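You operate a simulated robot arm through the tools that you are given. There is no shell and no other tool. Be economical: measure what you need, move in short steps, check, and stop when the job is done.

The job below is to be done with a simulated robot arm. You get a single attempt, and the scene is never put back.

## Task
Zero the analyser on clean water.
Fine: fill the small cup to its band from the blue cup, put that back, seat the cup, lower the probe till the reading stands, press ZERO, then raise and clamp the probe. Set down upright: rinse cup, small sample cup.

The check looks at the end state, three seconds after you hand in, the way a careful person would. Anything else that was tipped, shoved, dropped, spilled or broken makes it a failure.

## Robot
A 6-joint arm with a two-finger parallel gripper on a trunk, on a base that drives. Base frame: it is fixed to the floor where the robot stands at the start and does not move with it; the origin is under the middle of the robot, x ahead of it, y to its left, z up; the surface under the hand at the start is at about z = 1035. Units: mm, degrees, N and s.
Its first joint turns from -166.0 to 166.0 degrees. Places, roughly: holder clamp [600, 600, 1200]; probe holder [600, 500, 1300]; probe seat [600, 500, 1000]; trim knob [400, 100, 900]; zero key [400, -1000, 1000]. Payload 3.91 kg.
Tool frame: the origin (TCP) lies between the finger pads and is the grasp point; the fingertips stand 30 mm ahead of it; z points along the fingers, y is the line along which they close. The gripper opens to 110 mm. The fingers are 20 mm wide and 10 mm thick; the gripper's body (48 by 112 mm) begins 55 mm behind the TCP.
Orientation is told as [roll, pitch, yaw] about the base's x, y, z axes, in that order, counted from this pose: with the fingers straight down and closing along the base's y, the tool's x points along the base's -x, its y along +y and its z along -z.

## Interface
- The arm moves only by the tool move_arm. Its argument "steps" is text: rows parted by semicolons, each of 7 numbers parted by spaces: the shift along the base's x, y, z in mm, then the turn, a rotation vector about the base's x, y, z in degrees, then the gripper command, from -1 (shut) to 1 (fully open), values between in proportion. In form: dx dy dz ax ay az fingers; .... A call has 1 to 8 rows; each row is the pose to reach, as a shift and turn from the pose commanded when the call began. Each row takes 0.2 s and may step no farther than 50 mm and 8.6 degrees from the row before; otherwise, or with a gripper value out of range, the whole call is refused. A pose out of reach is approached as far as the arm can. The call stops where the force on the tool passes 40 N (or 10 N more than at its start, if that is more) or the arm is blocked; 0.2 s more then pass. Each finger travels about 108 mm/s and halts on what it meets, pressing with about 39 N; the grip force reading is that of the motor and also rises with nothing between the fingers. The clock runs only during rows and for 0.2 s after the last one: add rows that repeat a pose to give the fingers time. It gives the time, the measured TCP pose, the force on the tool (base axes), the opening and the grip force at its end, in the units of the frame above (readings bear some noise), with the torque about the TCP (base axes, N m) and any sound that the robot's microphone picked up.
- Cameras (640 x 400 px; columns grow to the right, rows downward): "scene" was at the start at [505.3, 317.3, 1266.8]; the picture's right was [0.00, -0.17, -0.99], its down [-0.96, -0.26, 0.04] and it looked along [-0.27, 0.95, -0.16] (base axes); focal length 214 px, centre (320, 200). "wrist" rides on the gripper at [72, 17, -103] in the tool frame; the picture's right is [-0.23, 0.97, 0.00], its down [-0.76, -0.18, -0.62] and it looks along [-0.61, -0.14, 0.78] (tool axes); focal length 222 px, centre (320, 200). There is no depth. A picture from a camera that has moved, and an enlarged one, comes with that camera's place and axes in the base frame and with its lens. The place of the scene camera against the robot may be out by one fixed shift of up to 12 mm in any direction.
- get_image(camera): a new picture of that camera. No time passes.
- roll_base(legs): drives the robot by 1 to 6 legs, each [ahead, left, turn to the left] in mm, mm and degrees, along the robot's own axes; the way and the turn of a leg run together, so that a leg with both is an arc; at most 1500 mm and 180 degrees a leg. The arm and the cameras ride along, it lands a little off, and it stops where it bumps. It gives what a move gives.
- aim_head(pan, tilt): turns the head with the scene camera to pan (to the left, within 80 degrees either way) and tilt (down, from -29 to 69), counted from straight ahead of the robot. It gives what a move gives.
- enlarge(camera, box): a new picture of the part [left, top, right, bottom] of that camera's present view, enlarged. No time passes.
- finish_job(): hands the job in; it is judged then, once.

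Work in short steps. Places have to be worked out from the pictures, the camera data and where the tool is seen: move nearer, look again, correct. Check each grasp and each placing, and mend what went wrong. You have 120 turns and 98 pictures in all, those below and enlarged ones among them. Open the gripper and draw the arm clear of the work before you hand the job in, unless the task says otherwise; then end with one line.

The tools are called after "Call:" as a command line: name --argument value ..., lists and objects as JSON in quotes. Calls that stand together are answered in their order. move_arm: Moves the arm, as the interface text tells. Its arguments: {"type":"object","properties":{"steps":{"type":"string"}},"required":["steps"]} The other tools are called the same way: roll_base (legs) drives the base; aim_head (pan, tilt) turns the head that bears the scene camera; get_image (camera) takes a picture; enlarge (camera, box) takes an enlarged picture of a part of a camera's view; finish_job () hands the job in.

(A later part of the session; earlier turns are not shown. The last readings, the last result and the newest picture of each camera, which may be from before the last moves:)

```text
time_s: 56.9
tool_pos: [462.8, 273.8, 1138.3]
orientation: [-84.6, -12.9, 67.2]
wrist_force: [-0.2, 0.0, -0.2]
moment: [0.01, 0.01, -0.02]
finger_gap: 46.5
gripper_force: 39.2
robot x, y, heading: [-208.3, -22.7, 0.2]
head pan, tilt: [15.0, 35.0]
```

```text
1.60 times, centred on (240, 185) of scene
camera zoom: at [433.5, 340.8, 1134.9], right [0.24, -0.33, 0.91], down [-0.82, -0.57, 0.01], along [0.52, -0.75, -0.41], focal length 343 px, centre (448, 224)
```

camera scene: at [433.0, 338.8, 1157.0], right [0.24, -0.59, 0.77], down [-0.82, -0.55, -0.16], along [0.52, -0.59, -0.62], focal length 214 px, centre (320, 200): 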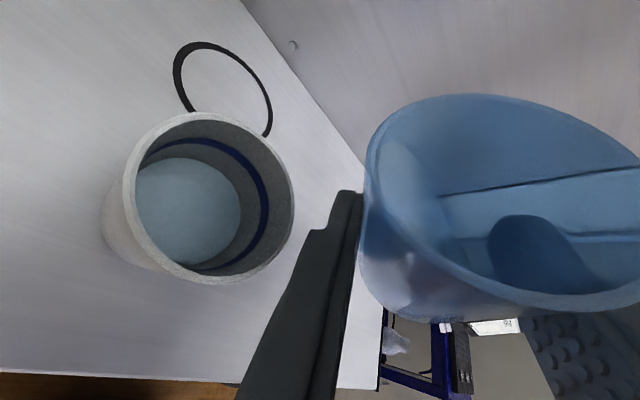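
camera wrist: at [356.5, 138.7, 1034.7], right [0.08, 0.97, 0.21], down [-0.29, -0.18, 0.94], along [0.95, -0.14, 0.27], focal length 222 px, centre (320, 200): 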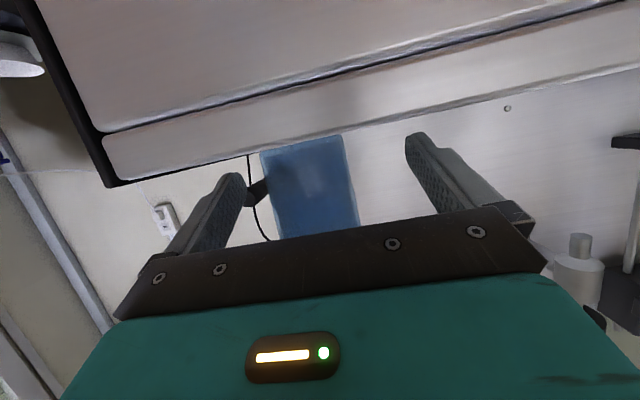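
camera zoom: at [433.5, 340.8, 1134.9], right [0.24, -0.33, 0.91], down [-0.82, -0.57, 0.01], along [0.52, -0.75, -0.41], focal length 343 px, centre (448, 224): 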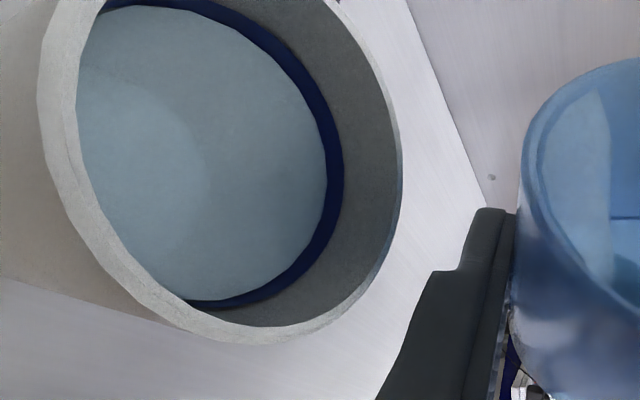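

The water touches the band's lower edge. A last 2.5° should put it within the band.

Call:
move_arm --steps "0 0 0 -1.5 0 0 -0.6; 0 0 0 -2.5 0 0 -0.6; 0 0 0 -2.5 0 0 -0.6; 0 0 0 -2.5 0 0 -0.6; 0 0 0 -2.5 0 0 -0.6; 0 0 0 -2.5 0 0 -0.6"

Call:
enlarge --camera "scene" --box '[40, 60, 440, 310]'

```text
time_s: 58.3
tool_pos: [462.3, 274.3, 1137.2]
orientation: [-85.6, -10.6, 67.4]
wrist_force: [-1.2, -0.4, -0.4]
moment: [-0.06, 0.02, 0.02]
finger_gap: 46.5
gripper_force: 38.9
robot x, y, heading: [-205.8, -20.3, -0.1]
head pan, tilt: [15.0, 35.0]
```

```text
1.60 times, centred on (240, 185) of scene
camera zoom: at [434.2, 340.8, 1131.3], right [0.24, -0.29, 0.93], down [-0.82, -0.57, 0.04], along [0.52, -0.77, -0.37], focal length 343 px, centre (448, 224)
```

zoom: 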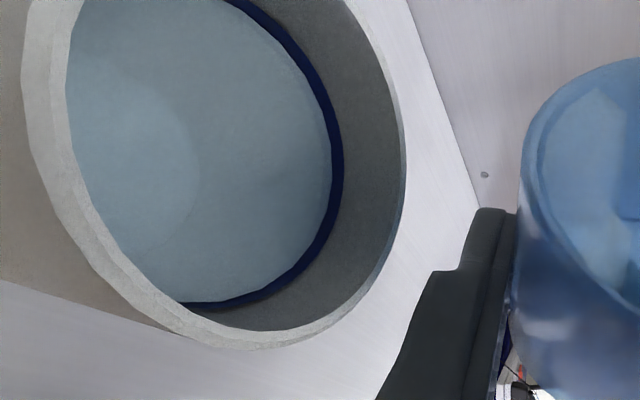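

The level is now within the band. I tilt the blue cup back upright in place (total tilt 78.5°).

Call:
move_arm --steps "0 0 2 8 0 0 -0.6; 0 0 4 16 0 0 -0.6; 0 0 6 24 0 0 -0.6; 0 0 8 32 0 0 -0.6; 0 0 10 40 0 0 -0.6; 0 0 12 48 0 0 -0.6; 0 0 13 54 0 0 -0.6; 0 0 14 58 0 0 -0.6"

Call:
move_arm --steps "0 0 0 5 0 0 -0.6; 0 0 0 11 0 0 -0.6; 0 -5 0 16 0 0 -0.6; 0 -12 0 20.5 0 0 -0.6; 0 -25 0 20.5 0 0 -0.6; 0 -40 0 20.5 0 0 -0.6; 0 -47 0 20.5 0 0 -0.6; 0 -47 0 20.5 0 0 -0.6"

Call:
get_image --camera "scene"

```text
time_s: 60.1
tool_pos: [462.7, 273.6, 1150.5]
orientation: [-44.6, -60.2, 40.6]
wrist_force: [0.4, 0.3, -0.6]
moment: [-0.01, 0.04, -0.02]
finger_gap: 46.7
gripper_force: 39.2
robot x, y, heading: [-202.4, -19.0, 0.2]
head pan, tilt: [15.0, 35.0]
```

```text
time_s: 61.9
tool_pos: [462.9, 226.0, 1151.3]
orientation: [-0.1, -67.9, 0.1]
wrist_force: [1.0, 0.2, 0.2]
moment: [0.02, 0.01, -0.02]
finger_gap: 46.2
gripper_force: 38.8
robot x, y, heading: [-202.7, -20.3, -0.0]
head pan, tilt: [15.0, 35.0]
```

```text
59 pictures are left
camera scene: at [433.7, 246.4, 1220.8], right [0.24, -0.97, -0.1], down [-0.82, -0.15, -0.55], along [0.52, 0.21, -0.83], focal length 214 px, centre (320, 200)
```

scene: 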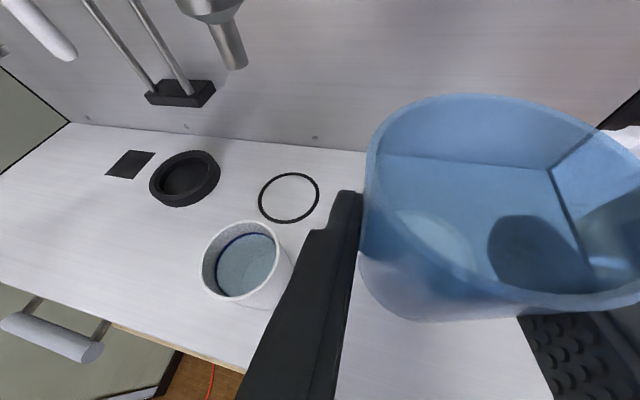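

The deck is dry and the cup level. I carry the blue cup back over its spot and set it down.

Call:
move_arm --steps "1 -10 0 0 0 0 -0.6; 2 -30 0 0 0 0 -0.6; 3 -55 0 0 0 0 -0.6; 3.5 -80 0 0 0 0 -0.6; 3.5 -100 0 0 0 0 -0.6; 3.5 -109 0 0 0 0 -0.6; 3.5 -110 -10 0 0 0 -0.6; 3.5 -110 -30 0 0 0 -0.6"

Call:
move_arm --steps "0 0 -15 0 0 0 -0.6; 0 0 -30 0 0 0 -0.6; 0 0 -43 0 0 0 -0.6; 0 0 -51 0 0 0 -0.6; 0 0 -55 0 0 0 -0.6; 0 0 -58 0 0 0 -0.6; 0 0 -58 0 0 0 -0.6"

Call:
aim_head --pan 0 --tilt 35

Call:
get_image --camera "scene"

Call:
get_image --camera "wrist"

```text
time_s: 63.7
tool_pos: [464.3, 115.9, 1122.7]
orientation: [0.0, -67.8, 0.0]
wrist_force: [0.6, 0.3, -0.2]
moment: [0.0, -0.03, -0.02]
finger_gap: 46.3
gripper_force: 39.1
robot x, y, heading: [-206.3, -20.9, 0.1]
head pan, tilt: [15.0, 35.0]
```

```text
time_s: 65.3
tool_pos: [464.8, 116.9, 1063.9]
orientation: [-0.2, -67.8, 0.1]
wrist_force: [-0.4, -0.6, -0.4]
moment: [0.03, 0.01, -0.01]
finger_gap: 46.3
gripper_force: 38.5
robot x, y, heading: [-203.6, -18.8, -0.2]
head pan, tilt: [15.0, 35.0]
```

```text
time_s: 66.0
tool_pos: [464.6, 114.9, 1063.7]
orientation: [-0.1, -67.8, 0.2]
wrist_force: [0.1, -0.8, -0.4]
moment: [0.01, 0.01, 0.01]
finger_gap: 46.4
gripper_force: 39.0
robot x, y, heading: [-204.2, -21.6, 0.2]
head pan, tilt: [0.0, 35.0]
```

```text
58 pictures are left
camera scene: at [438.9, 112.9, 1132.7], right [0.0, -1.0, 0.0], down [-0.84, 0.0, -0.54], along [0.54, 0.0, -0.84], focal length 214 px, centre (320, 200)
```

scene: 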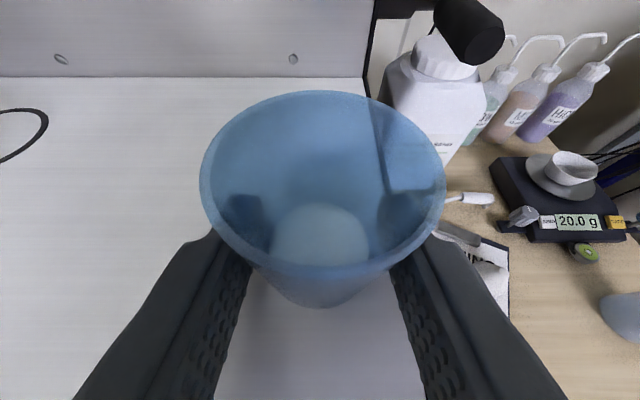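

```text
57 pictures are left
camera wrist: at [341.7, 132.1, 1036.1], right [0.08, 0.97, 0.21], down [-0.29, -0.18, 0.94], along [0.95, -0.14, 0.27], focal length 222 px, centre (320, 200)
```

wrist: 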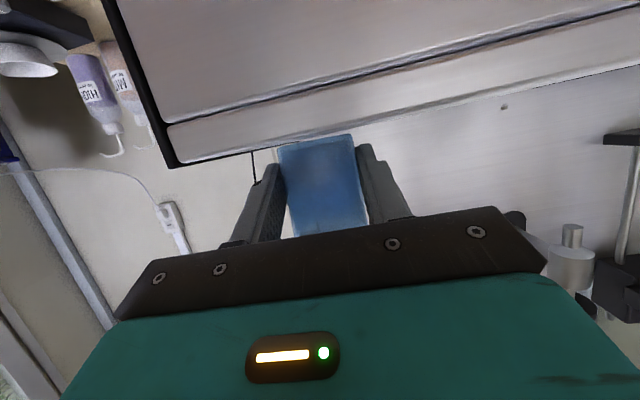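

I am within ~1.5 mm of the grasp height, so I inch down until the deck is felt.

Call:
move_arm --steps "0 0 -0.7 0 0 0 -0.6; 0 0 -1.4 0 0 0 -0.6; 0 0 -1.8 0 0 0 -0.6; 0 0 -1.8 0 0 0 -0.6"

```text
time_s: 67.0
tool_pos: [465.5, 115.7, 1062.5]
orientation: [0.0, -67.9, 0.1]
wrist_force: [-0.6, -0.1, 2.2]
moment: [-0.03, -0.01, -0.01]
finger_gap: 46.1
gripper_force: 38.8
robot x, y, heading: [-203.3, -20.0, 0.3]
head pan, tilt: [0.0, 35.0]
```

There is light contact (2 N up). I open the fingers and withdraw straight back.

Call:
move_arm --steps "0 0 0 0 0 0 -0.1; 0 0 0 0 0 0 0.3; 0 0 0 0 0 0 0.8; 0 0 0 0 0 0 0.8; -25 0 2 0 0 0 0.8; -55 0 5 0 0 0 0.8; -85 0 10 0 0 0 0.8"

Call:
get_image --camera "scene"

```text
time_s: 68.6
tool_pos: [379.1, 115.9, 1072.6]
orientation: [0.0, -67.7, 0.1]
wrist_force: [0.1, 0.0, -0.7]
moment: [-0.01, -0.03, 0.01]
finger_gap: 98.9
gripper_force: 0.1
robot x, y, heading: [-205.9, -19.6, -0.3]
head pan, tilt: [0.0, 35.0]
```

```text
56 pictures are left
camera scene: at [353.8, 112.9, 1140.4], right [0.0, -1.0, 0.0], down [-0.84, 0.0, -0.54], along [0.54, 0.0, -0.84], focal length 214 px, centre (320, 200)
```

scene: 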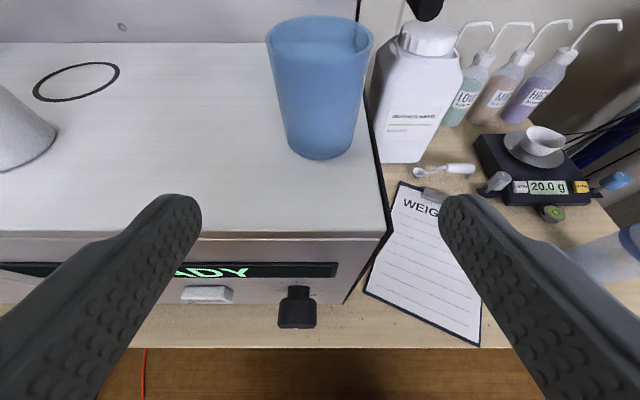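

The blue cup stands upright in its place. I move across in front of the white cup.

Call:
move_arm --steps "-5 35 0 0 0 0 0.8; -5 75 0 0 0 0 0.8; -5 115 0 0 0 0 0.8; -5 155 0 0 0 0 0.8; -5 190 0 0 0 0 0.8; -5 202 0 0 0 0 0.8; -5 202 0 0 0 0 0.8"

Call:
get_image --camera "scene"

```text
time_s: 70.2
tool_pos: [373.9, 317.0, 1071.1]
orientation: [-0.1, -67.8, 0.1]
wrist_force: [0.0, -0.5, -0.6]
moment: [-0.03, 0.01, 0.0]
finger_gap: 99.0
gripper_force: 0.0
robot x, y, heading: [-203.8, -21.4, 0.1]
head pan, tilt: [0.0, 35.0]
```

```text
55 pictures are left
camera scene: at [347.5, 314.3, 1139.8], right [0.0, -1.0, 0.0], down [-0.84, 0.0, -0.54], along [0.54, 0.0, -0.84], focal length 214 px, centre (320, 200)
```

scene: 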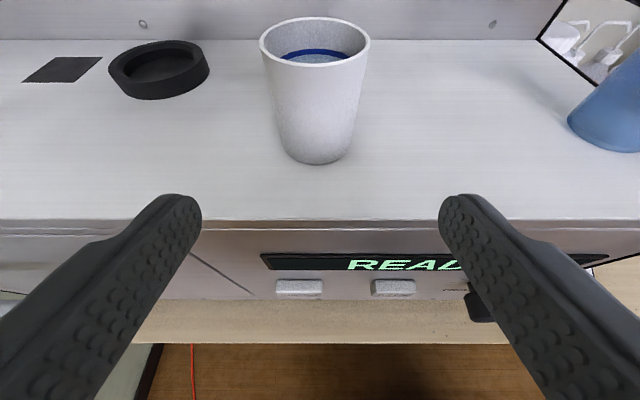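

The white cup is centred in the hand to within 2 mm. I advance 85 mm and lower to mid-cup height, open, then look.

Call:
move_arm --steps "20 2 -5 0 0 0 0.8; 40 2 -9 0 0 0 0.8; 60 2 -9 0 0 0 0.8; 78 2 -9 0 0 0 0.8; 85 2 -9 0 0 0 0.8; 85 2 -9 0 0 0 0.8"

Call:
get_image --camera "scene"

```text
time_s: 71.6
tool_pos: [460.7, 319.7, 1061.6]
orientation: [-0.1, -67.8, 0.1]
wrist_force: [-0.6, 0.0, 0.6]
moment: [0.0, -0.02, 0.03]
finger_gap: 99.0
gripper_force: 0.1
robot x, y, heading: [-206.6, -22.9, 0.1]
head pan, tilt: [0.0, 35.0]
```

```text
54 pictures are left
camera scene: at [433.8, 317.1, 1130.2], right [0.0, -1.0, 0.0], down [-0.84, 0.0, -0.54], along [0.54, 0.0, -0.84], focal length 214 px, centre (320, 200)
```

scene: 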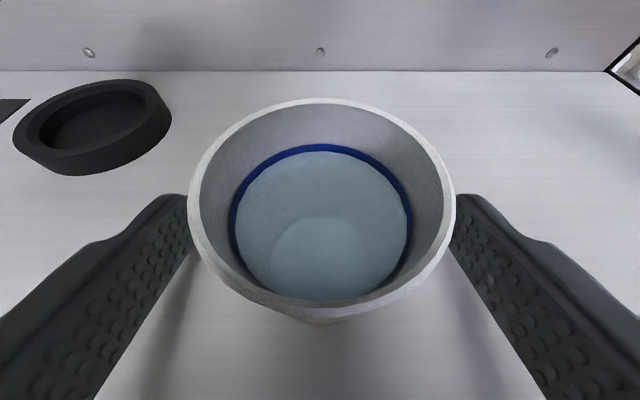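

Well centred, water at the band. I close on the cup, shifting back 3 mm.

Call:
move_arm --steps "-3 0 0 0 0 0 0.6; -3 0 0 0 0 0 0.3; -3 0 0 0 0 0 0; -3 0 0 0 0 0 -0.2; -3 0 0 0 0 0 -0.4; -3 0 0 0 0 0 -0.6; -3 0 0 0 0 0 -0.6"

Call:
move_arm --steps "0 0 3 0 0 0 -0.6; 0 0 10 0 0 0 -0.6; 0 0 20 0 0 0 -0.6; 0 0 27 0 0 0 -0.6; 0 0 30 0 0 0 -0.6; 0 0 30 0 0 0 -0.6"

Call:
get_image --camera "scene"

```text
time_s: 73.2
tool_pos: [458.0, 320.5, 1062.0]
orientation: [-0.1, -67.8, 0.2]
wrist_force: [-0.5, -0.2, -0.3]
moment: [0.02, 0.0, -0.01]
finger_gap: 46.3
gripper_force: 38.7
robot x, y, heading: [-204.2, -21.7, 0.2]
head pan, tilt: [0.0, 35.0]
```

```text
time_s: 74.6
tool_pos: [457.5, 319.6, 1094.1]
orientation: [-0.1, -67.8, 0.1]
wrist_force: [0.0, -0.2, -1.9]
moment: [0.0, 0.04, 0.05]
finger_gap: 46.1
gripper_force: 38.9
robot x, y, heading: [-204.8, -19.9, 0.1]
head pan, tilt: [0.0, 35.0]
```

```text
53 pictures are left
camera scene: at [430.8, 317.7, 1162.1], right [0.0, -1.0, 0.0], down [-0.84, 0.0, -0.54], along [0.54, 0.0, -0.84], focal length 214 px, centre (320, 200)
```

scene: 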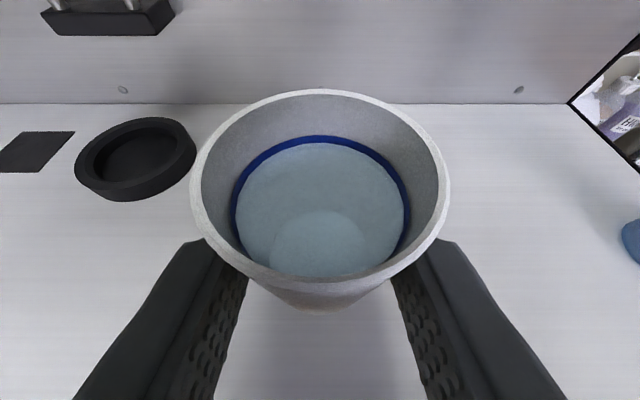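

The cup is held. Before seating I need the seat's size and height, so I enlarge it.

Call:
enlarge --camera "scene" --box '[50, 95, 220, 220]'

Call:
aim_head --pan 50 --tilt 20

Call:
get_image --camera "scene"

```text
3.20 times, centred on (135, 158) of scene
camera zoom: at [430.8, 317.7, 1162.1], right [0.0, -1.0, 0.0], down [-0.84, 0.0, -0.54], along [0.54, 0.0, -0.84], focal length 686 px, centre (912, 336)
```

zoom: 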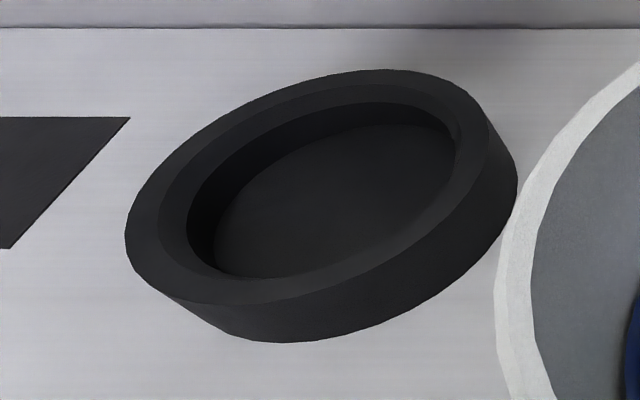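

```text
time_s: 75.8
tool_pos: [455.6, 320.9, 1093.5]
orientation: [-0.1, -67.7, 0.1]
wrist_force: [0.4, -0.6, -0.9]
moment: [0.03, 0.05, -0.02]
finger_gap: 46.2
gripper_force: 39.5
robot x, y, heading: [-206.8, -25.3, 0.1]
head pan, tilt: [50.0, 20.0]
```

```text
51 pictures are left
camera scene: at [413.7, 388.9, 1194.7], right [0.71, -0.64, -0.29], down [-0.56, -0.26, -0.79], along [0.43, 0.72, -0.55], focal length 214 px, centre (320, 200)
```

scene: 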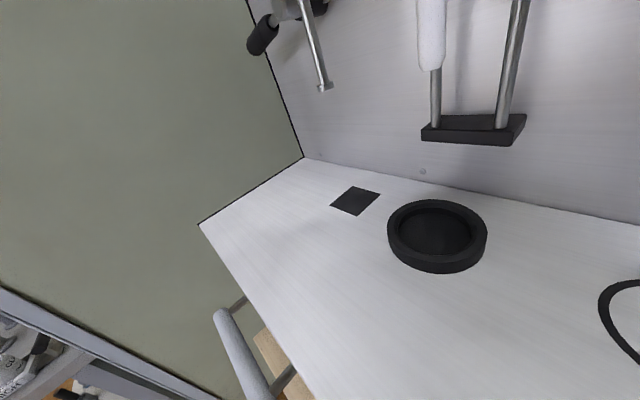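

The seat is a dish centred near (543,450): outer diameter ~83, inner ~57, rim z ~1047. The fingers must clear its rim and the head must stay away from the carriage handle. I set the cup back down to regrip it higher and from the right.

Call:
move_arm --steps "0 0 -10 0 0 0 -0.6; 0 0 -20 0 0 0 -0.6; 0 0 -27 0 0 0 -0.6; 0 0 -30 0 0 0 -0.6; 0 0 -31 0 0 0 -0.6; 0 0 -31.8 0 0 0 -0.6; 0 0 -31.8 0 0 0 -0.6"

```text
time_s: 77.4
tool_pos: [459.1, 319.7, 1061.1]
orientation: [0.0, -67.9, 0.1]
wrist_force: [0.2, -0.5, 1.8]
moment: [0.02, 0.02, -0.03]
finger_gap: 46.1
gripper_force: 39.3
robot x, y, heading: [-203.7, -24.0, 0.1]
head pan, tilt: [50.0, 20.0]
```

The cup touches down gently. I open, rise 14 mm and swing the hand 35° about the cup's axis.

Call:
move_arm --steps "0 0 0 0 0 0 0; 0 0 0 0 0 0 0.6; 0 0 0 0 0 0 0.9; 0 0 7 0 0 5 0.9; 0 0 14 0 0 13 0.9; 0 0 14 0 0 21 0.9; 0 0 14 0 0 29 0.9; 0 0 14 0 0 35 0.9"

Call:
aim_head --pan 0 --tilt 35

Call:
get_image --camera "scene"

```text
time_s: 79.2
tool_pos: [456.5, 319.0, 1071.9]
orientation: [0.1, -66.8, 30.8]
wrist_force: [-0.8, 0.4, 0.4]
moment: [0.03, -0.04, -0.02]
finger_gap: 104.5
gripper_force: 0.1
out of reach, approached as far as the arm can: row 8
robot x, y, heading: [-205.6, -20.0, 0.2]
head pan, tilt: [50.0, 20.0]
```

```text
time_s: 80.4
tool_pos: [457.2, 319.5, 1070.2]
orientation: [-0.3, -66.5, 30.9]
wrist_force: [-0.2, -0.5, -0.2]
moment: [0.02, 0.04, -0.02]
finger_gap: 104.3
gripper_force: 0.1
robot x, y, heading: [-200.8, -22.0, -0.1]
head pan, tilt: [0.0, 35.0]
```

```text
50 pictures are left
camera scene: at [433.9, 307.6, 1140.0], right [0.51, -0.86, 0.0], down [-0.73, -0.44, -0.52], along [0.45, 0.27, -0.85], focal length 214 px, centre (320, 200)
```

scene: 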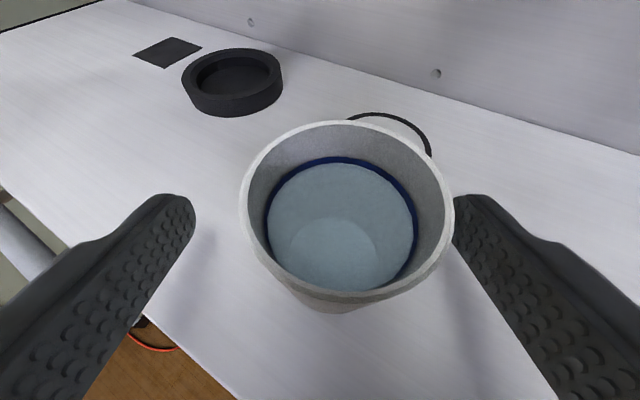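

Comparing the two hand yaws shows the camera's fixed shift is about -8 mm in x, so the cup's axis is really near (466,317). I recentre the hand there at yaw ~28 and check before closing.

Call:
move_arm --steps "4 -1 2 0 0 -1 0.9; 9 -3 4 0 0 -3 0.9; 9 -3 4 0 0 -3 0.9"

Call:
get_image --camera "scene"

Call:
get_image --camera "wrist"

```text
time_s: 81.2
tool_pos: [465.5, 317.4, 1075.1]
orientation: [0.0, -66.6, 27.6]
wrist_force: [0.8, 0.6, 0.0]
moment: [0.01, -0.03, 0.02]
finger_gap: 104.3
gripper_force: 0.0
robot x, y, heading: [-206.1, -22.0, -0.0]
head pan, tilt: [0.0, 35.0]
```

```text
49 pictures are left
camera scene: at [443.0, 306.2, 1144.4], right [0.46, -0.89, 0.0], down [-0.75, -0.4, -0.52], along [0.46, 0.24, -0.85], focal length 214 px, centre (320, 200)
```

scene: 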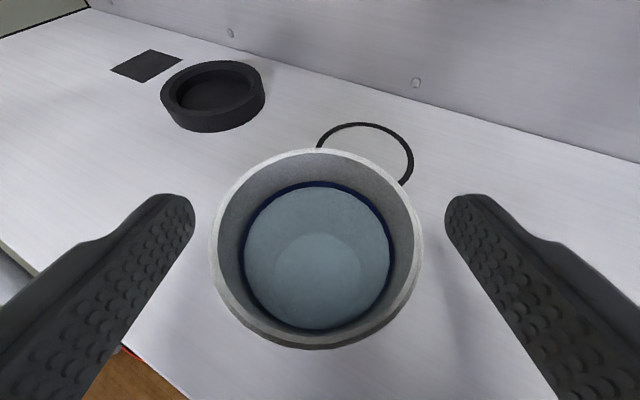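

```text
48 pictures are left
camera wrist: at [348.1, 274.1, 1050.2], right [-0.37, 0.9, 0.21], down [-0.16, -0.28, 0.95], along [0.91, 0.32, 0.25], focal length 222 px, centre (320, 200)
```

wrist: 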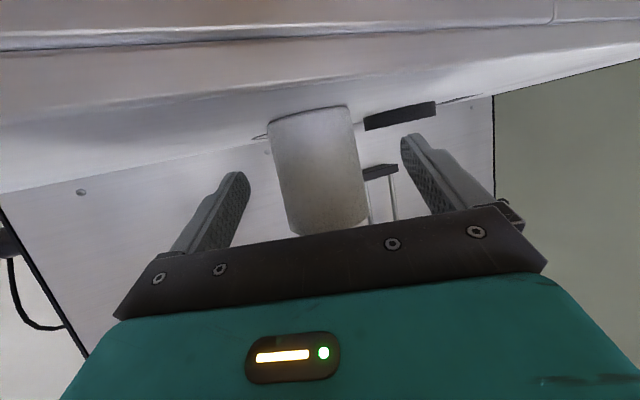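

The cup is now centred between the fingers. I close and lift.

Call:
move_arm --steps "0 0 0 0 0 0 0.5; 0 0 0 0 0 0 0.2; 0 0 0 0 0 0 -0.1; 0 0 0 0 0 0 -0.3; 0 0 0 0 0 0 -0.5; 0 0 0 0 0 0 -0.6; 0 0 0 0 0 0 -0.6"

Call:
move_arm --steps "0 0 2 0 0 0 -0.6; 0 0 8 0 0 0 -0.6; 0 0 16 0 0 0 -0.6; 0 0 24 0 0 0 -0.6; 0 0 28 0 0 0 -0.6; 0 0 28 0 0 0 -0.6"

Call:
get_image --camera "scene"

```text
time_s: 82.8
tool_pos: [465.3, 317.3, 1075.8]
orientation: [-0.1, -66.6, 27.7]
wrist_force: [0.3, -0.7, 1.5]
moment: [-0.04, 0.0, -0.04]
finger_gap: 41.6
gripper_force: 39.3
robot x, y, heading: [-204.5, -23.1, 0.1]
head pan, tilt: [0.0, 35.0]
```

```text
time_s: 84.2
tool_pos: [464.6, 315.8, 1105.3]
orientation: [-0.1, -66.7, 27.7]
wrist_force: [-0.4, 0.0, -0.5]
moment: [-0.03, -0.02, -0.02]
finger_gap: 41.5
gripper_force: 39.7
robot x, y, heading: [-208.3, -20.9, 0.1]
head pan, tilt: [0.0, 35.0]
```

```text
47 pictures are left
camera scene: at [441.6, 305.7, 1172.6], right [0.46, -0.89, 0.0], down [-0.75, -0.4, -0.52], along [0.46, 0.24, -0.85], focal length 214 px, centre (320, 200)
```

scene: 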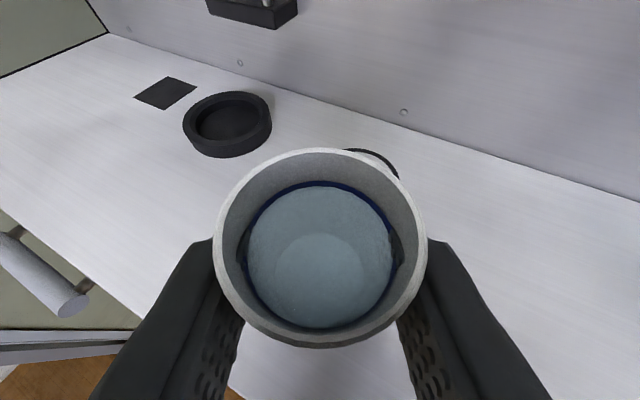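

The gap reads 41.5, smaller than the 46 before, and dark spots show at the inner walls. I take a close look.

Call:
enlarge --camera "scene" --box '[190, 130, 450, 360]'

```text
1.74 times, centred on (320, 245) of scene
camera zoom: at [441.6, 305.7, 1172.6], right [0.46, -0.89, 0.0], down [-0.75, -0.4, -0.52], along [0.46, 0.24, -0.85], focal length 373 px, centre (320, 122)
```

zoom: 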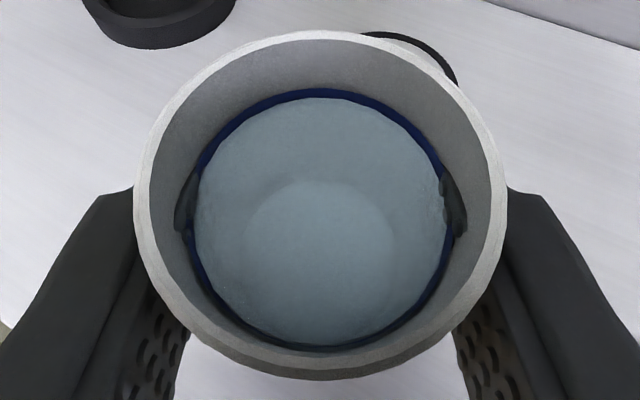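

The cup is held upright (the pads clip slightly into the drawn wall). I carry it toward the seat, stopping ~70 mm short to measure, well below the probe and nozzle tips.

Call:
move_arm --steps "2 5 0 0 0 0 -0.6; 8 18 0 0 0 0 -0.6; 16 35 0 0 0 0 -0.6; 24 52 0 0 0 0 -0.6; 32 68 0 0 0 0 -0.6; 38 80 0 0 0 0 -0.6; 40 84 0 0 0 0 -0.6; 40 84 0 0 0 0 -0.6"

Call:
get_image --camera "scene"

Call:
get_image --camera "wrist"

```text
time_s: 86.0
tool_pos: [506.3, 400.7, 1103.0]
orientation: [0.0, -66.6, 27.6]
wrist_force: [-0.1, -0.4, -0.3]
moment: [0.01, 0.05, 0.0]
finger_gap: 41.6
gripper_force: 38.9
robot x, y, heading: [-202.0, -20.9, 0.2]
head pan, tilt: [0.0, 35.0]
```

```text
45 pictures are left
camera scene: at [483.2, 389.6, 1171.9], right [0.46, -0.89, 0.0], down [-0.75, -0.4, -0.52], along [0.46, 0.24, -0.85], focal length 214 px, centre (320, 200)
```

scene: 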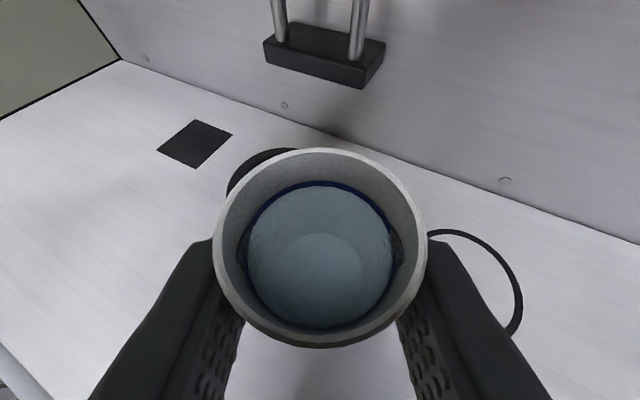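

```text
44 pictures are left
camera wrist: at [388.4, 357.5, 1077.6], right [-0.37, 0.9, 0.21], down [-0.16, -0.28, 0.95], along [0.91, 0.32, 0.25], focal length 222 px, centre (320, 200)
```

wrist: 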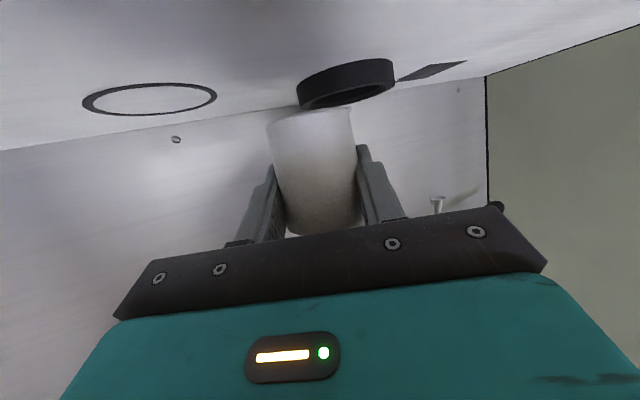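

The head sits near the carriage handle if I go in at this yaw. I test here whether the arm can yaw further, to come in more from the right.

Call:
move_arm --steps "0 0 0 0 0 5 -0.6; 0 0 0 0 0 11 -0.6; 0 0 0 0 0 17 -0.6; 0 0 0 0 0 22 -0.6; 0 0 0 0 0 22 -0.6"

```text
time_s: 87.2
tool_pos: [506.7, 401.2, 1104.9]
orientation: [0.0, -66.6, 49.7]
wrist_force: [-0.1, -0.1, -0.7]
moment: [-0.01, 0.02, 0.0]
finger_gap: 41.6
gripper_force: 38.8
robot x, y, heading: [-208.2, -23.8, 0.1]
head pan, tilt: [0.0, 35.0]
```

Yaw 50 works. I tuck the scene camera back over the gripper and move the cup over the seat with its base ~8 mm above the rim.

Call:
aim_head --pan 0 --tilt 69

Call:
move_arm --steps "3 4 -2 0 0 0 -0.6; 10 12 -6 0 0 0 -0.6; 18 22 -8 0 0 0 -0.6; 26 32 -8 0 0 0 -0.6; 34 42 -8 0 0 0 -0.6; 40 50 -8 0 0 0 -0.6; 42 52 -8 0 0 0 -0.6; 42 52 -8 0 0 0 -0.6"

Call:
get_image --camera "wrist"

Call:
get_image --camera "scene"

```text
time_s: 88.2
tool_pos: [505.6, 400.3, 1103.8]
orientation: [0.0, -66.6, 49.7]
wrist_force: [0.3, 0.5, -0.4]
moment: [0.01, 0.0, 0.01]
finger_gap: 41.6
gripper_force: 39.2
robot x, y, heading: [-204.9, -19.1, -0.1]
head pan, tilt: [0.0, 68.8]
```

```text
time_s: 90.0
tool_pos: [548.3, 451.7, 1094.7]
orientation: [0.0, -66.6, 49.6]
wrist_force: [0.5, 0.8, -0.4]
moment: [-0.04, -0.02, -0.04]
finger_gap: 41.4
gripper_force: 38.9
robot x, y, heading: [-207.1, -22.8, 0.3]
head pan, tilt: [0.0, 68.8]
```

```text
43 pictures are left
camera wrist: at [454.8, 368.5, 1068.9], right [-0.68, 0.7, 0.21], down [-0.04, -0.32, 0.95], along [0.73, 0.64, 0.25], focal length 222 px, centre (320, 200)
```

wrist: 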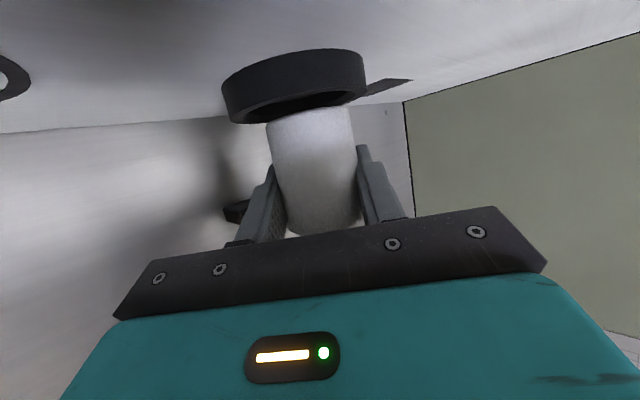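

```text
42 pictures are left
camera scene: at [498.9, 400.6, 1135.9], right [0.76, -0.65, 0.0], down [-0.65, -0.76, 0.04], along [-0.02, -0.03, -1.0], focal length 214 px, centre (320, 200)
```

scene: 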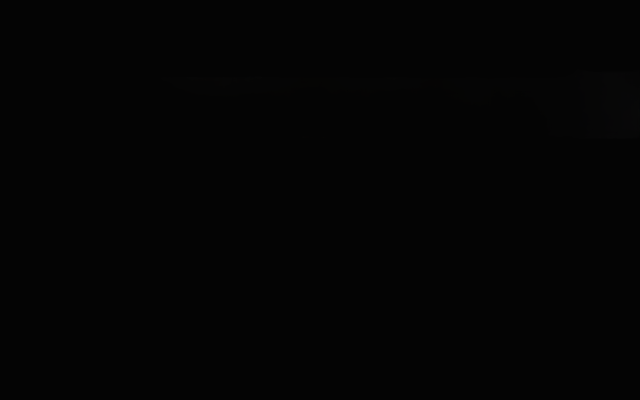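

The cup base is above the seat opening. I enlarge to judge the lateral offset.

Call:
enlarge --camera "wrist" --box '[200, 30, 400, 155]'

```text
3.20 times, centred on (300, 92) of wrist
camera zoom: at [454.8, 368.5, 1068.9], right [-0.68, 0.7, 0.21], down [-0.04, -0.32, 0.95], along [0.73, 0.64, 0.25], focal length 711 px, centre (384, 544)
```

zoom: 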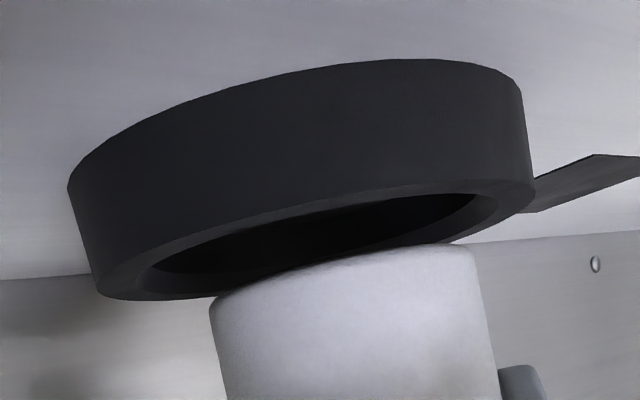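

The cup sits ~4 mm too far to the picture's right of the dish. I shift by (+3.5,-2) and lower slowly, watching the force.

Call:
move_arm --steps "2 -1 0 0 0 0 -0.6; 3.5 -2 -1 0 0 0 -0.6; 3.5 -2 -4 0 0 0 -0.6; 3.5 -2 -7 0 0 0 -0.6; 3.5 -2 -9 0 0 0 -0.6; 3.5 -2 -9 0 0 0 -0.6"

Call:
enlarge --camera "wrist" --box '[200, 30, 400, 155]'

```text
time_s: 91.4
tool_pos: [552.3, 449.5, 1086.1]
orientation: [-0.1, -66.6, 49.6]
wrist_force: [0.5, -0.1, -1.4]
moment: [0.02, 0.02, -0.01]
finger_gap: 41.6
gripper_force: 38.8
robot x, y, heading: [-203.3, -17.5, 0.1]
head pan, tilt: [0.0, 68.8]
```

```text
3.20 times, centred on (300, 92) of wrist
camera zoom: at [458.7, 366.1, 1060.5], right [-0.68, 0.7, 0.21], down [-0.04, -0.32, 0.95], along [0.73, 0.64, 0.25], focal length 711 px, centre (384, 544)
```

zoom: 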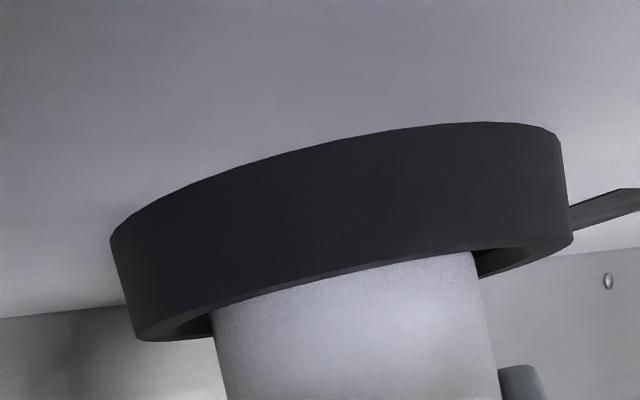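

The base is now entering the dish, centred to within ~1 mm. I lower on until it lands.

Call:
move_arm --steps "0 0 -2 0 0 0 -0.6; 0 0 -4 0 0 0 -0.6; 0 0 -5.5 0 0 0 -0.6; 0 0 -6.5 0 0 0 -0.6; 0 0 -6.5 0 0 0 -0.6"

```text
time_s: 92.6
tool_pos: [552.4, 450.1, 1083.6]
orientation: [0.0, -66.9, 49.8]
wrist_force: [-0.2, -0.1, 3.4]
moment: [-0.43, 0.46, 0.03]
finger_gap: 41.6
gripper_force: 39.6
robot x, y, heading: [-203.6, -24.6, 0.4]
head pan, tilt: [0.0, 68.8]
stopped in row 5: the force on the tool passed its limit at 42 N (the readings are from after the stop); the commanded pose is now the measured one
```

The force and moment point to the underside of the wrist camera meeting the deck, 4–5 mm before the cup lands. I lift a hair, nose the hand down 3° to raise the camera, and go on down.

Call:
move_arm --steps "0 0 1.5 0 0 0 -0.6; 0.5 0.5 1.5 -1.1 1 0 -0.6; 1 1 1.5 -2.3 2 0 -0.6; 1 1 0 -2.3 2 0 -0.6; 1 1 -1.5 -2.3 2 0 -0.6; 1 1 -2.5 -2.3 2 0 -0.6; 1 1 -2.5 -2.3 2 0 -0.6"

```text
time_s: 94.2
tool_pos: [551.9, 451.2, 1081.1]
orientation: [-0.1, -63.8, 49.7]
wrist_force: [-1.1, 0.2, 8.5]
moment: [0.13, -0.14, 0.0]
finger_gap: 41.6
gripper_force: 38.6
robot x, y, heading: [-201.3, -19.0, 0.6]
head pan, tilt: [0.0, 68.8]
```

Now the contact (8.5 N) lies ~22 mm ahead of the TCP: the cup's far base edge is on the dish floor. I open slowly and look.

Call:
move_arm --steps "0 0 0.5 1 -0.9 0 -0.4; 0 0 0.5 1 -0.9 0 -0.2; 0 0 0.5 1 -0.9 0 0; 0 0 0.5 1 -0.9 0 0.3; 0 0 0.5 1 -0.9 0 0.6; 0 0 0.5 1 -0.9 0 0.7"

Call:
get_image --camera "wrist"

```text
time_s: 95.6
tool_pos: [553.0, 450.8, 1080.6]
orientation: [-0.1, -65.0, 49.8]
wrist_force: [-0.1, -0.3, 0.0]
moment: [0.0, 0.0, 0.03]
finger_gap: 93.4
gripper_force: 0.1
robot x, y, heading: [-208.9, -21.8, 0.1]
head pan, tilt: [0.0, 68.8]
```

```text
39 pictures are left
camera wrist: at [459.1, 367.1, 1058.3], right [-0.68, 0.7, 0.21], down [-0.02, -0.3, 0.95], along [0.73, 0.64, 0.22], focal length 222 px, centre (320, 200)
```

wrist: 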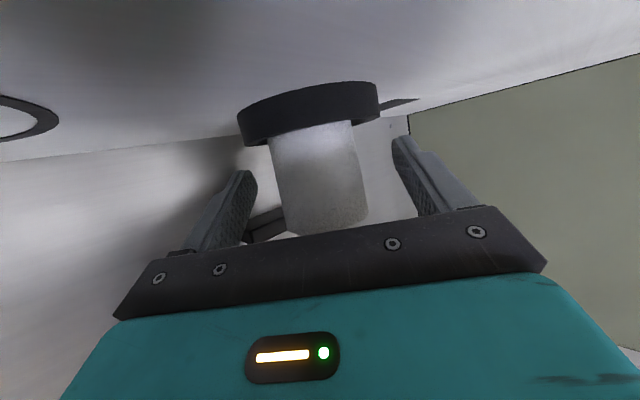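

The cup stands free and upright in the dish. I withdraw straight back along the hand and look.

Call:
move_arm --steps "0 0 3 0 0 0 0.7; -13 -15 5 0 0 0 0.7; -32 -38 8 0 0 0 0.7; -52 -61 12 0 0 0 0.7; -72 -85 18 0 0 0 0.7; -92 -105 25 0 0 0 0.7; -115 -125 32 0 0 0 0.7"

Call:
aim_head --pan 0 --tilt 10

Call:
get_image --camera "scene"

```text
time_s: 97.2
tool_pos: [437.6, 324.8, 1113.2]
orientation: [-0.1, -65.0, 49.7]
wrist_force: [0.6, 0.9, -0.9]
moment: [0.03, 0.01, 0.03]
finger_gap: 93.3
gripper_force: 0.0
robot x, y, heading: [-206.3, -20.7, -0.0]
head pan, tilt: [0.0, 68.8]
```

```text
time_s: 98.5
tool_pos: [438.3, 324.5, 1112.8]
orientation: [-0.2, -65.0, 49.8]
wrist_force: [0.6, 0.1, -0.5]
moment: [-0.01, 0.01, 0.02]
finger_gap: 93.7
gripper_force: 0.0
robot x, y, heading: [-205.1, -21.7, 0.2]
head pan, tilt: [0.0, 10.0]
```

```text
38 pictures are left
camera scene: at [434.9, 326.7, 1216.9], right [0.76, -0.65, 0.0], down [-0.37, -0.44, -0.82], along [0.53, 0.62, -0.57], focal length 214 px, centre (320, 200)
```

scene: 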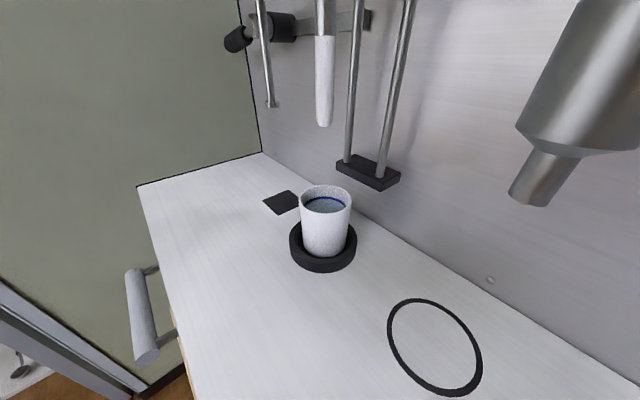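

The cup is seated beneath the probe. Now I raise the view to study the clamp lever.

Call:
aim_head --pan 15 --tilt -18

Call:
enlarge --camera "scene" --box '[180, 0, 560, 240]'

```text
time_s: 99.4
tool_pos: [438.9, 324.8, 1115.0]
orientation: [-0.1, -65.1, 49.8]
wrist_force: [-0.8, 1.0, -0.3]
moment: [-0.02, -0.02, 0.02]
finger_gap: 93.7
gripper_force: 0.0
robot x, y, heading: [-203.9, -19.8, 0.1]
head pan, tilt: [15.0, -18.0]
```

```text
1.67 times, centred on (370, 120) of scene
camera zoom: at [420.8, 341.2, 1263.0], right [0.89, -0.45, -0.11], down [-0.14, -0.05, -0.99], along [0.44, 0.89, -0.11], focal length 358 px, centre (237, 333)
```

zoom: 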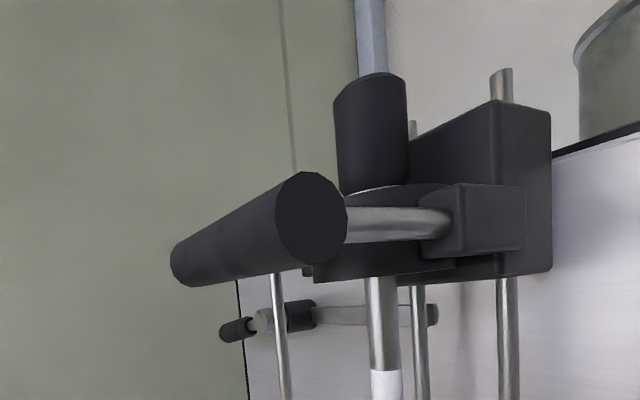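

I swing the hand round in front of the clamp, keeping clear in front of the handle, for a closer look.

Call:
move_arm --steps "-20 10 10 0 0 -6 0.7; -45 35 20 0 0 -12 0.7; -60 70 30 0 0 -18 0.7; -65 110 45 0 0 -24 0.7; -65 150 60 0 0 -30 0.7; -65 190 70 0 0 -36 0.7; -65 220 80 0 0 -42 0.7; -65 220 80 0 0 -42 0.7"

Call:
aim_head --pan 0 --tilt 5

Call:
get_image --camera "scene"

```text
time_s: 101.2
tool_pos: [371.8, 543.2, 1190.8]
orientation: [-0.1, -65.1, 7.7]
wrist_force: [-0.6, 0.0, -0.4]
moment: [-0.01, 0.01, 0.03]
finger_gap: 93.3
gripper_force: 0.0
robot x, y, heading: [-206.6, -23.1, 0.2]
head pan, tilt: [15.0, -18.0]
```

```text
time_s: 102.1
tool_pos: [372.8, 542.7, 1191.2]
orientation: [-0.2, -65.1, 7.8]
wrist_force: [0.4, -0.3, 0.6]
moment: [0.02, 0.01, -0.01]
finger_gap: 93.6
gripper_force: 0.1
robot x, y, heading: [-203.5, -22.8, 0.3]
head pan, tilt: [0.0, 5.0]
```

```text
36 pictures are left
camera scene: at [372.3, 541.5, 1302.1], right [0.13, -0.99, 0.0], down [-0.49, -0.07, -0.87], along [0.86, 0.12, -0.5], focal length 214 px, centre (320, 200)
```

scene: 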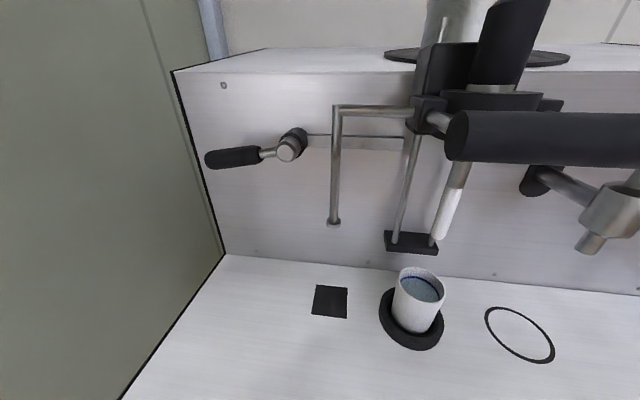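

The view is clear. The carriage has a U-handle in front (bar along y, about 412–500, x ~482, z ~1280). An L-rod with a foot hangs over the black pad, and the clamp lever is at left, its black grip pointing left. I rotate the hand so the fingers close vertically to take the handle from the front.

Call:
move_arm --steps "-10 -15 10 0 0 -4 0.4; -20 -35 20 0 0 -7.8 0; -20 -55 30 0 0 -7.8 0; -20 -75 40 0 0 -7.8 0; -20 -75 50 0 0 -7.8 0"

Call:
move_arm --steps "0 0 0 -8 0 0 0; 0 0 0 -16 0 0 0; 0 0 0 -24 0 0 0; 0 0 0 -32 0 0 0; 0 0 0 -40 0 0 0; 0 0 0 -48 0 0 0; 0 0 0 -56 0 0 0; 0 0 0 -64 0 0 0"

Call:
move_arm --steps "0 0 0 -8 0 0 0; 0 0 0 -16 0 0 0; 0 0 0 -24 0 0 0; 0 0 0 -26 0 0 0; 0 0 0 -26 0 0 0"

Call:
get_image --camera "wrist"

```text
time_s: 103.3
tool_pos: [351.7, 469.9, 1240.4]
orientation: [-0.1, -65.1, 0.1]
wrist_force: [0.5, 0.0, 0.5]
moment: [0.0, 0.04, -0.02]
finger_gap: 55.0
gripper_force: 0.1
robot x, y, heading: [-203.2, -22.6, 0.2]
head pan, tilt: [0.0, 5.0]
```

```text
time_s: 105.1
tool_pos: [353.1, 469.9, 1242.6]
orientation: [-78.6, -23.3, 62.8]
wrist_force: [-0.5, -0.2, -1.1]
moment: [0.03, 0.01, 0.0]
finger_gap: 55.0
gripper_force: 0.2
robot x, y, heading: [-205.6, -20.0, 0.2]
head pan, tilt: [0.0, 5.0]
```

```text
time_s: 106.3
tool_pos: [353.6, 470.7, 1241.1]
orientation: [-90.2, 0.1, 65.2]
wrist_force: [1.1, -1.2, 0.6]
moment: [0.0, 0.0, 0.02]
finger_gap: 54.9
gripper_force: 0.0
robot x, y, heading: [-203.9, -18.9, 0.0]
head pan, tilt: [0.0, 5.0]
```

```text
35 pictures are left
camera wrist: at [229.0, 448.3, 1224.5], right [0.1, 0.2, -0.97], down [-0.24, 0.95, 0.18], along [0.96, 0.22, 0.14], focal length 222 px, centre (320, 200)
```

wrist: 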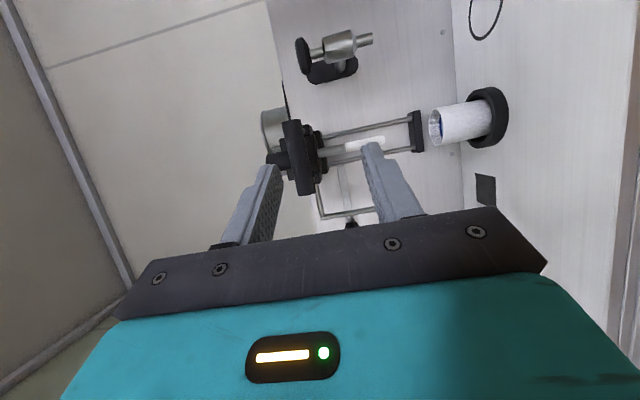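

From the unshifted wrist camera the handle bar is centred at about (480,452,1272), with y 413–491 and diameter ~29. I square the hand up and come to just in front of it.

Call:
move_arm --steps "8 -3 6 0 0 6 0.1; 16 -7 13 0 0 13 0.1; 26 -12 20 0 0 20 0.1; 38 -17 27 0 0 24 0.1; 48 -18 31 0 0 24 0.1; 52 -18 31 0 0 24 0.1"

Call:
get_image --camera "wrist"

Call:
get_image --camera "scene"

```text
time_s: 107.7
tool_pos: [405.1, 452.2, 1272.6]
orientation: [-90.2, 0.0, 89.1]
wrist_force: [-0.8, -0.5, 0.6]
moment: [0.02, 0.02, 0.01]
finger_gap: 60.5
gripper_force: 0.1
robot x, y, heading: [-205.0, -24.6, 0.1]
head pan, tilt: [0.0, 5.0]
```

```text
34 pictures are left
camera wrist: at [300.1, 381.9, 1255.4], right [0.01, 0.23, -0.97], down [-0.61, 0.77, 0.18], along [0.79, 0.59, 0.14], focal length 222 px, centre (320, 200)
```

wrist: 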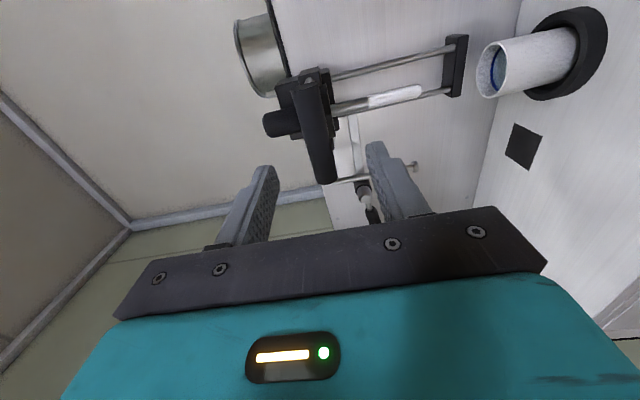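

```text
33 pictures are left
camera scene: at [360.6, 552.9, 1275.1], right [0.0, 0.0, 1.0], down [-0.1, -0.99, 0.0], along [0.99, -0.1, 0.0], focal length 214 px, centre (320, 200)
```

scene: 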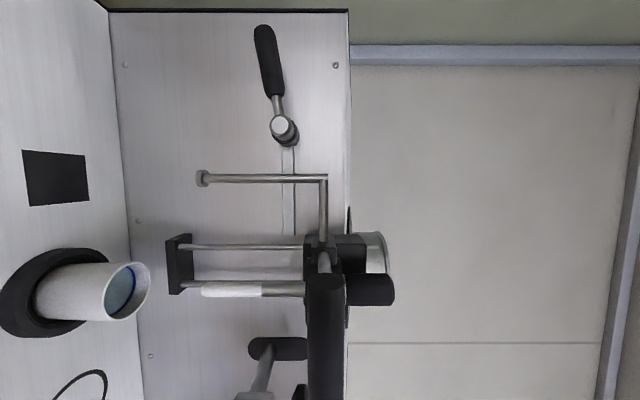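

Handle z ≈ 1271, mid between its posts at y ≈ 452. I advance so the open fingers straddle the bar and close gently.

Call:
move_arm --steps "20 0 -1 0 0 0 0.1; 40 0 -1 0 0 0 0.1; 58 0 -1 0 0 0 0.1; 72 0 -1 0 0 0 0.1; 72 0 -1 0 0 0 0.1"

Call:
get_image --camera "wrist"

```text
time_s: 108.9
tool_pos: [475.1, 452.8, 1272.1]
orientation: [-90.1, -0.1, 89.2]
wrist_force: [-0.7, -0.3, 0.0]
moment: [-0.02, -0.06, 0.04]
finger_gap: 60.4
gripper_force: 0.1
robot x, y, heading: [-208.2, -26.0, 0.0]
head pan, tilt: [0.0, 5.0]
```

```text
32 pictures are left
camera wrist: at [371.0, 380.2, 1253.8], right [0.01, 0.23, -0.97], down [-0.61, 0.77, 0.18], along [0.79, 0.59, 0.14], focal length 222 px, centre (320, 200)
```

wrist: 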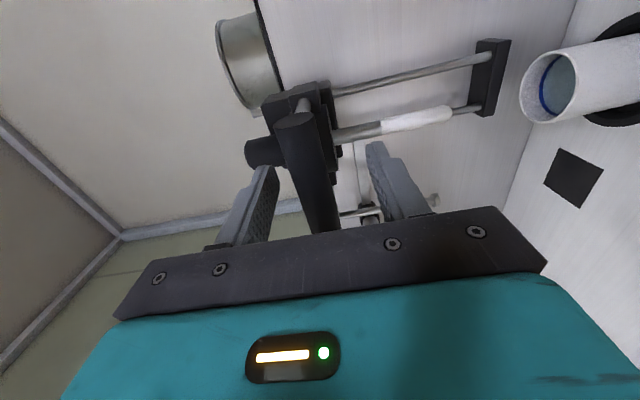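

The bar lies between the fingers. I close on it.

Call:
move_arm --steps "3 0 0 0 0 0 -0.1; 3 0 0 0 0 0 -0.3; 3 0 0 0 0 0 -0.5; 3 0 0 0 0 0 -0.6; 3 0 0 0 0 0 -0.6"

```text
time_s: 110.1
tool_pos: [478.0, 451.3, 1271.2]
orientation: [-90.2, 0.0, 89.1]
wrist_force: [1.8, -0.9, 1.9]
moment: [0.0, -0.03, -0.03]
finger_gap: 23.0
gripper_force: 0.3
robot x, y, heading: [-203.9, -23.2, 0.2]
head pan, tilt: [0.0, 5.0]
```

The bar is thinner than my commanded gap, so I close further.

Call:
move_arm --steps "0 0 0 0 0 0 -0.8; 0 0 0 0 0 0 -1; 0 0 0 0 0 0 -1"

Call:
get_image --camera "wrist"

```text
time_s: 110.9
tool_pos: [479.5, 452.0, 1272.5]
orientation: [-90.1, -0.1, 89.0]
wrist_force: [-1.0, -2.1, -0.9]
moment: [-0.03, 0.0, -0.05]
finger_gap: 21.7
gripper_force: 44.9
robot x, y, heading: [-201.8, -26.0, 0.2]
head pan, tilt: [0.0, 5.0]
```

```text
31 pictures are left
camera wrist: at [373.8, 380.6, 1254.5], right [0.01, 0.23, -0.97], down [-0.61, 0.77, 0.18], along [0.79, 0.59, 0.14], focal length 222 px, centre (320, 200)
```

wrist: 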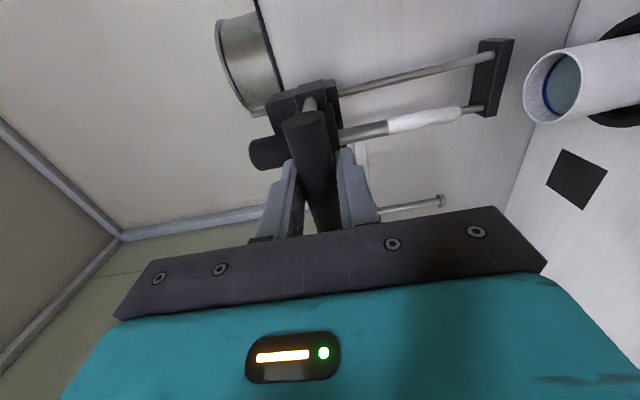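

The handle is gripped (21.7 mm, 45 N). I test by gently pushing down 3 mm to see whether the clamp holds.

Call:
move_arm --steps "0 0 -1 0 0 0 -1; 0 0 -2 0 0 0 -1; 0 0 -3 0 0 0 -1; 0 0 -3 0 0 0 -1"

```text
time_s: 111.9
tool_pos: [478.8, 452.0, 1270.2]
orientation: [-90.3, 0.0, 88.9]
wrist_force: [-8.1, -10.5, 1.6]
moment: [0.02, -0.11, 0.0]
finger_gap: 21.5
gripper_force: 45.0
robot x, y, heading: [-206.8, -26.2, 0.0]
head pan, tilt: [0.0, 5.0]
```

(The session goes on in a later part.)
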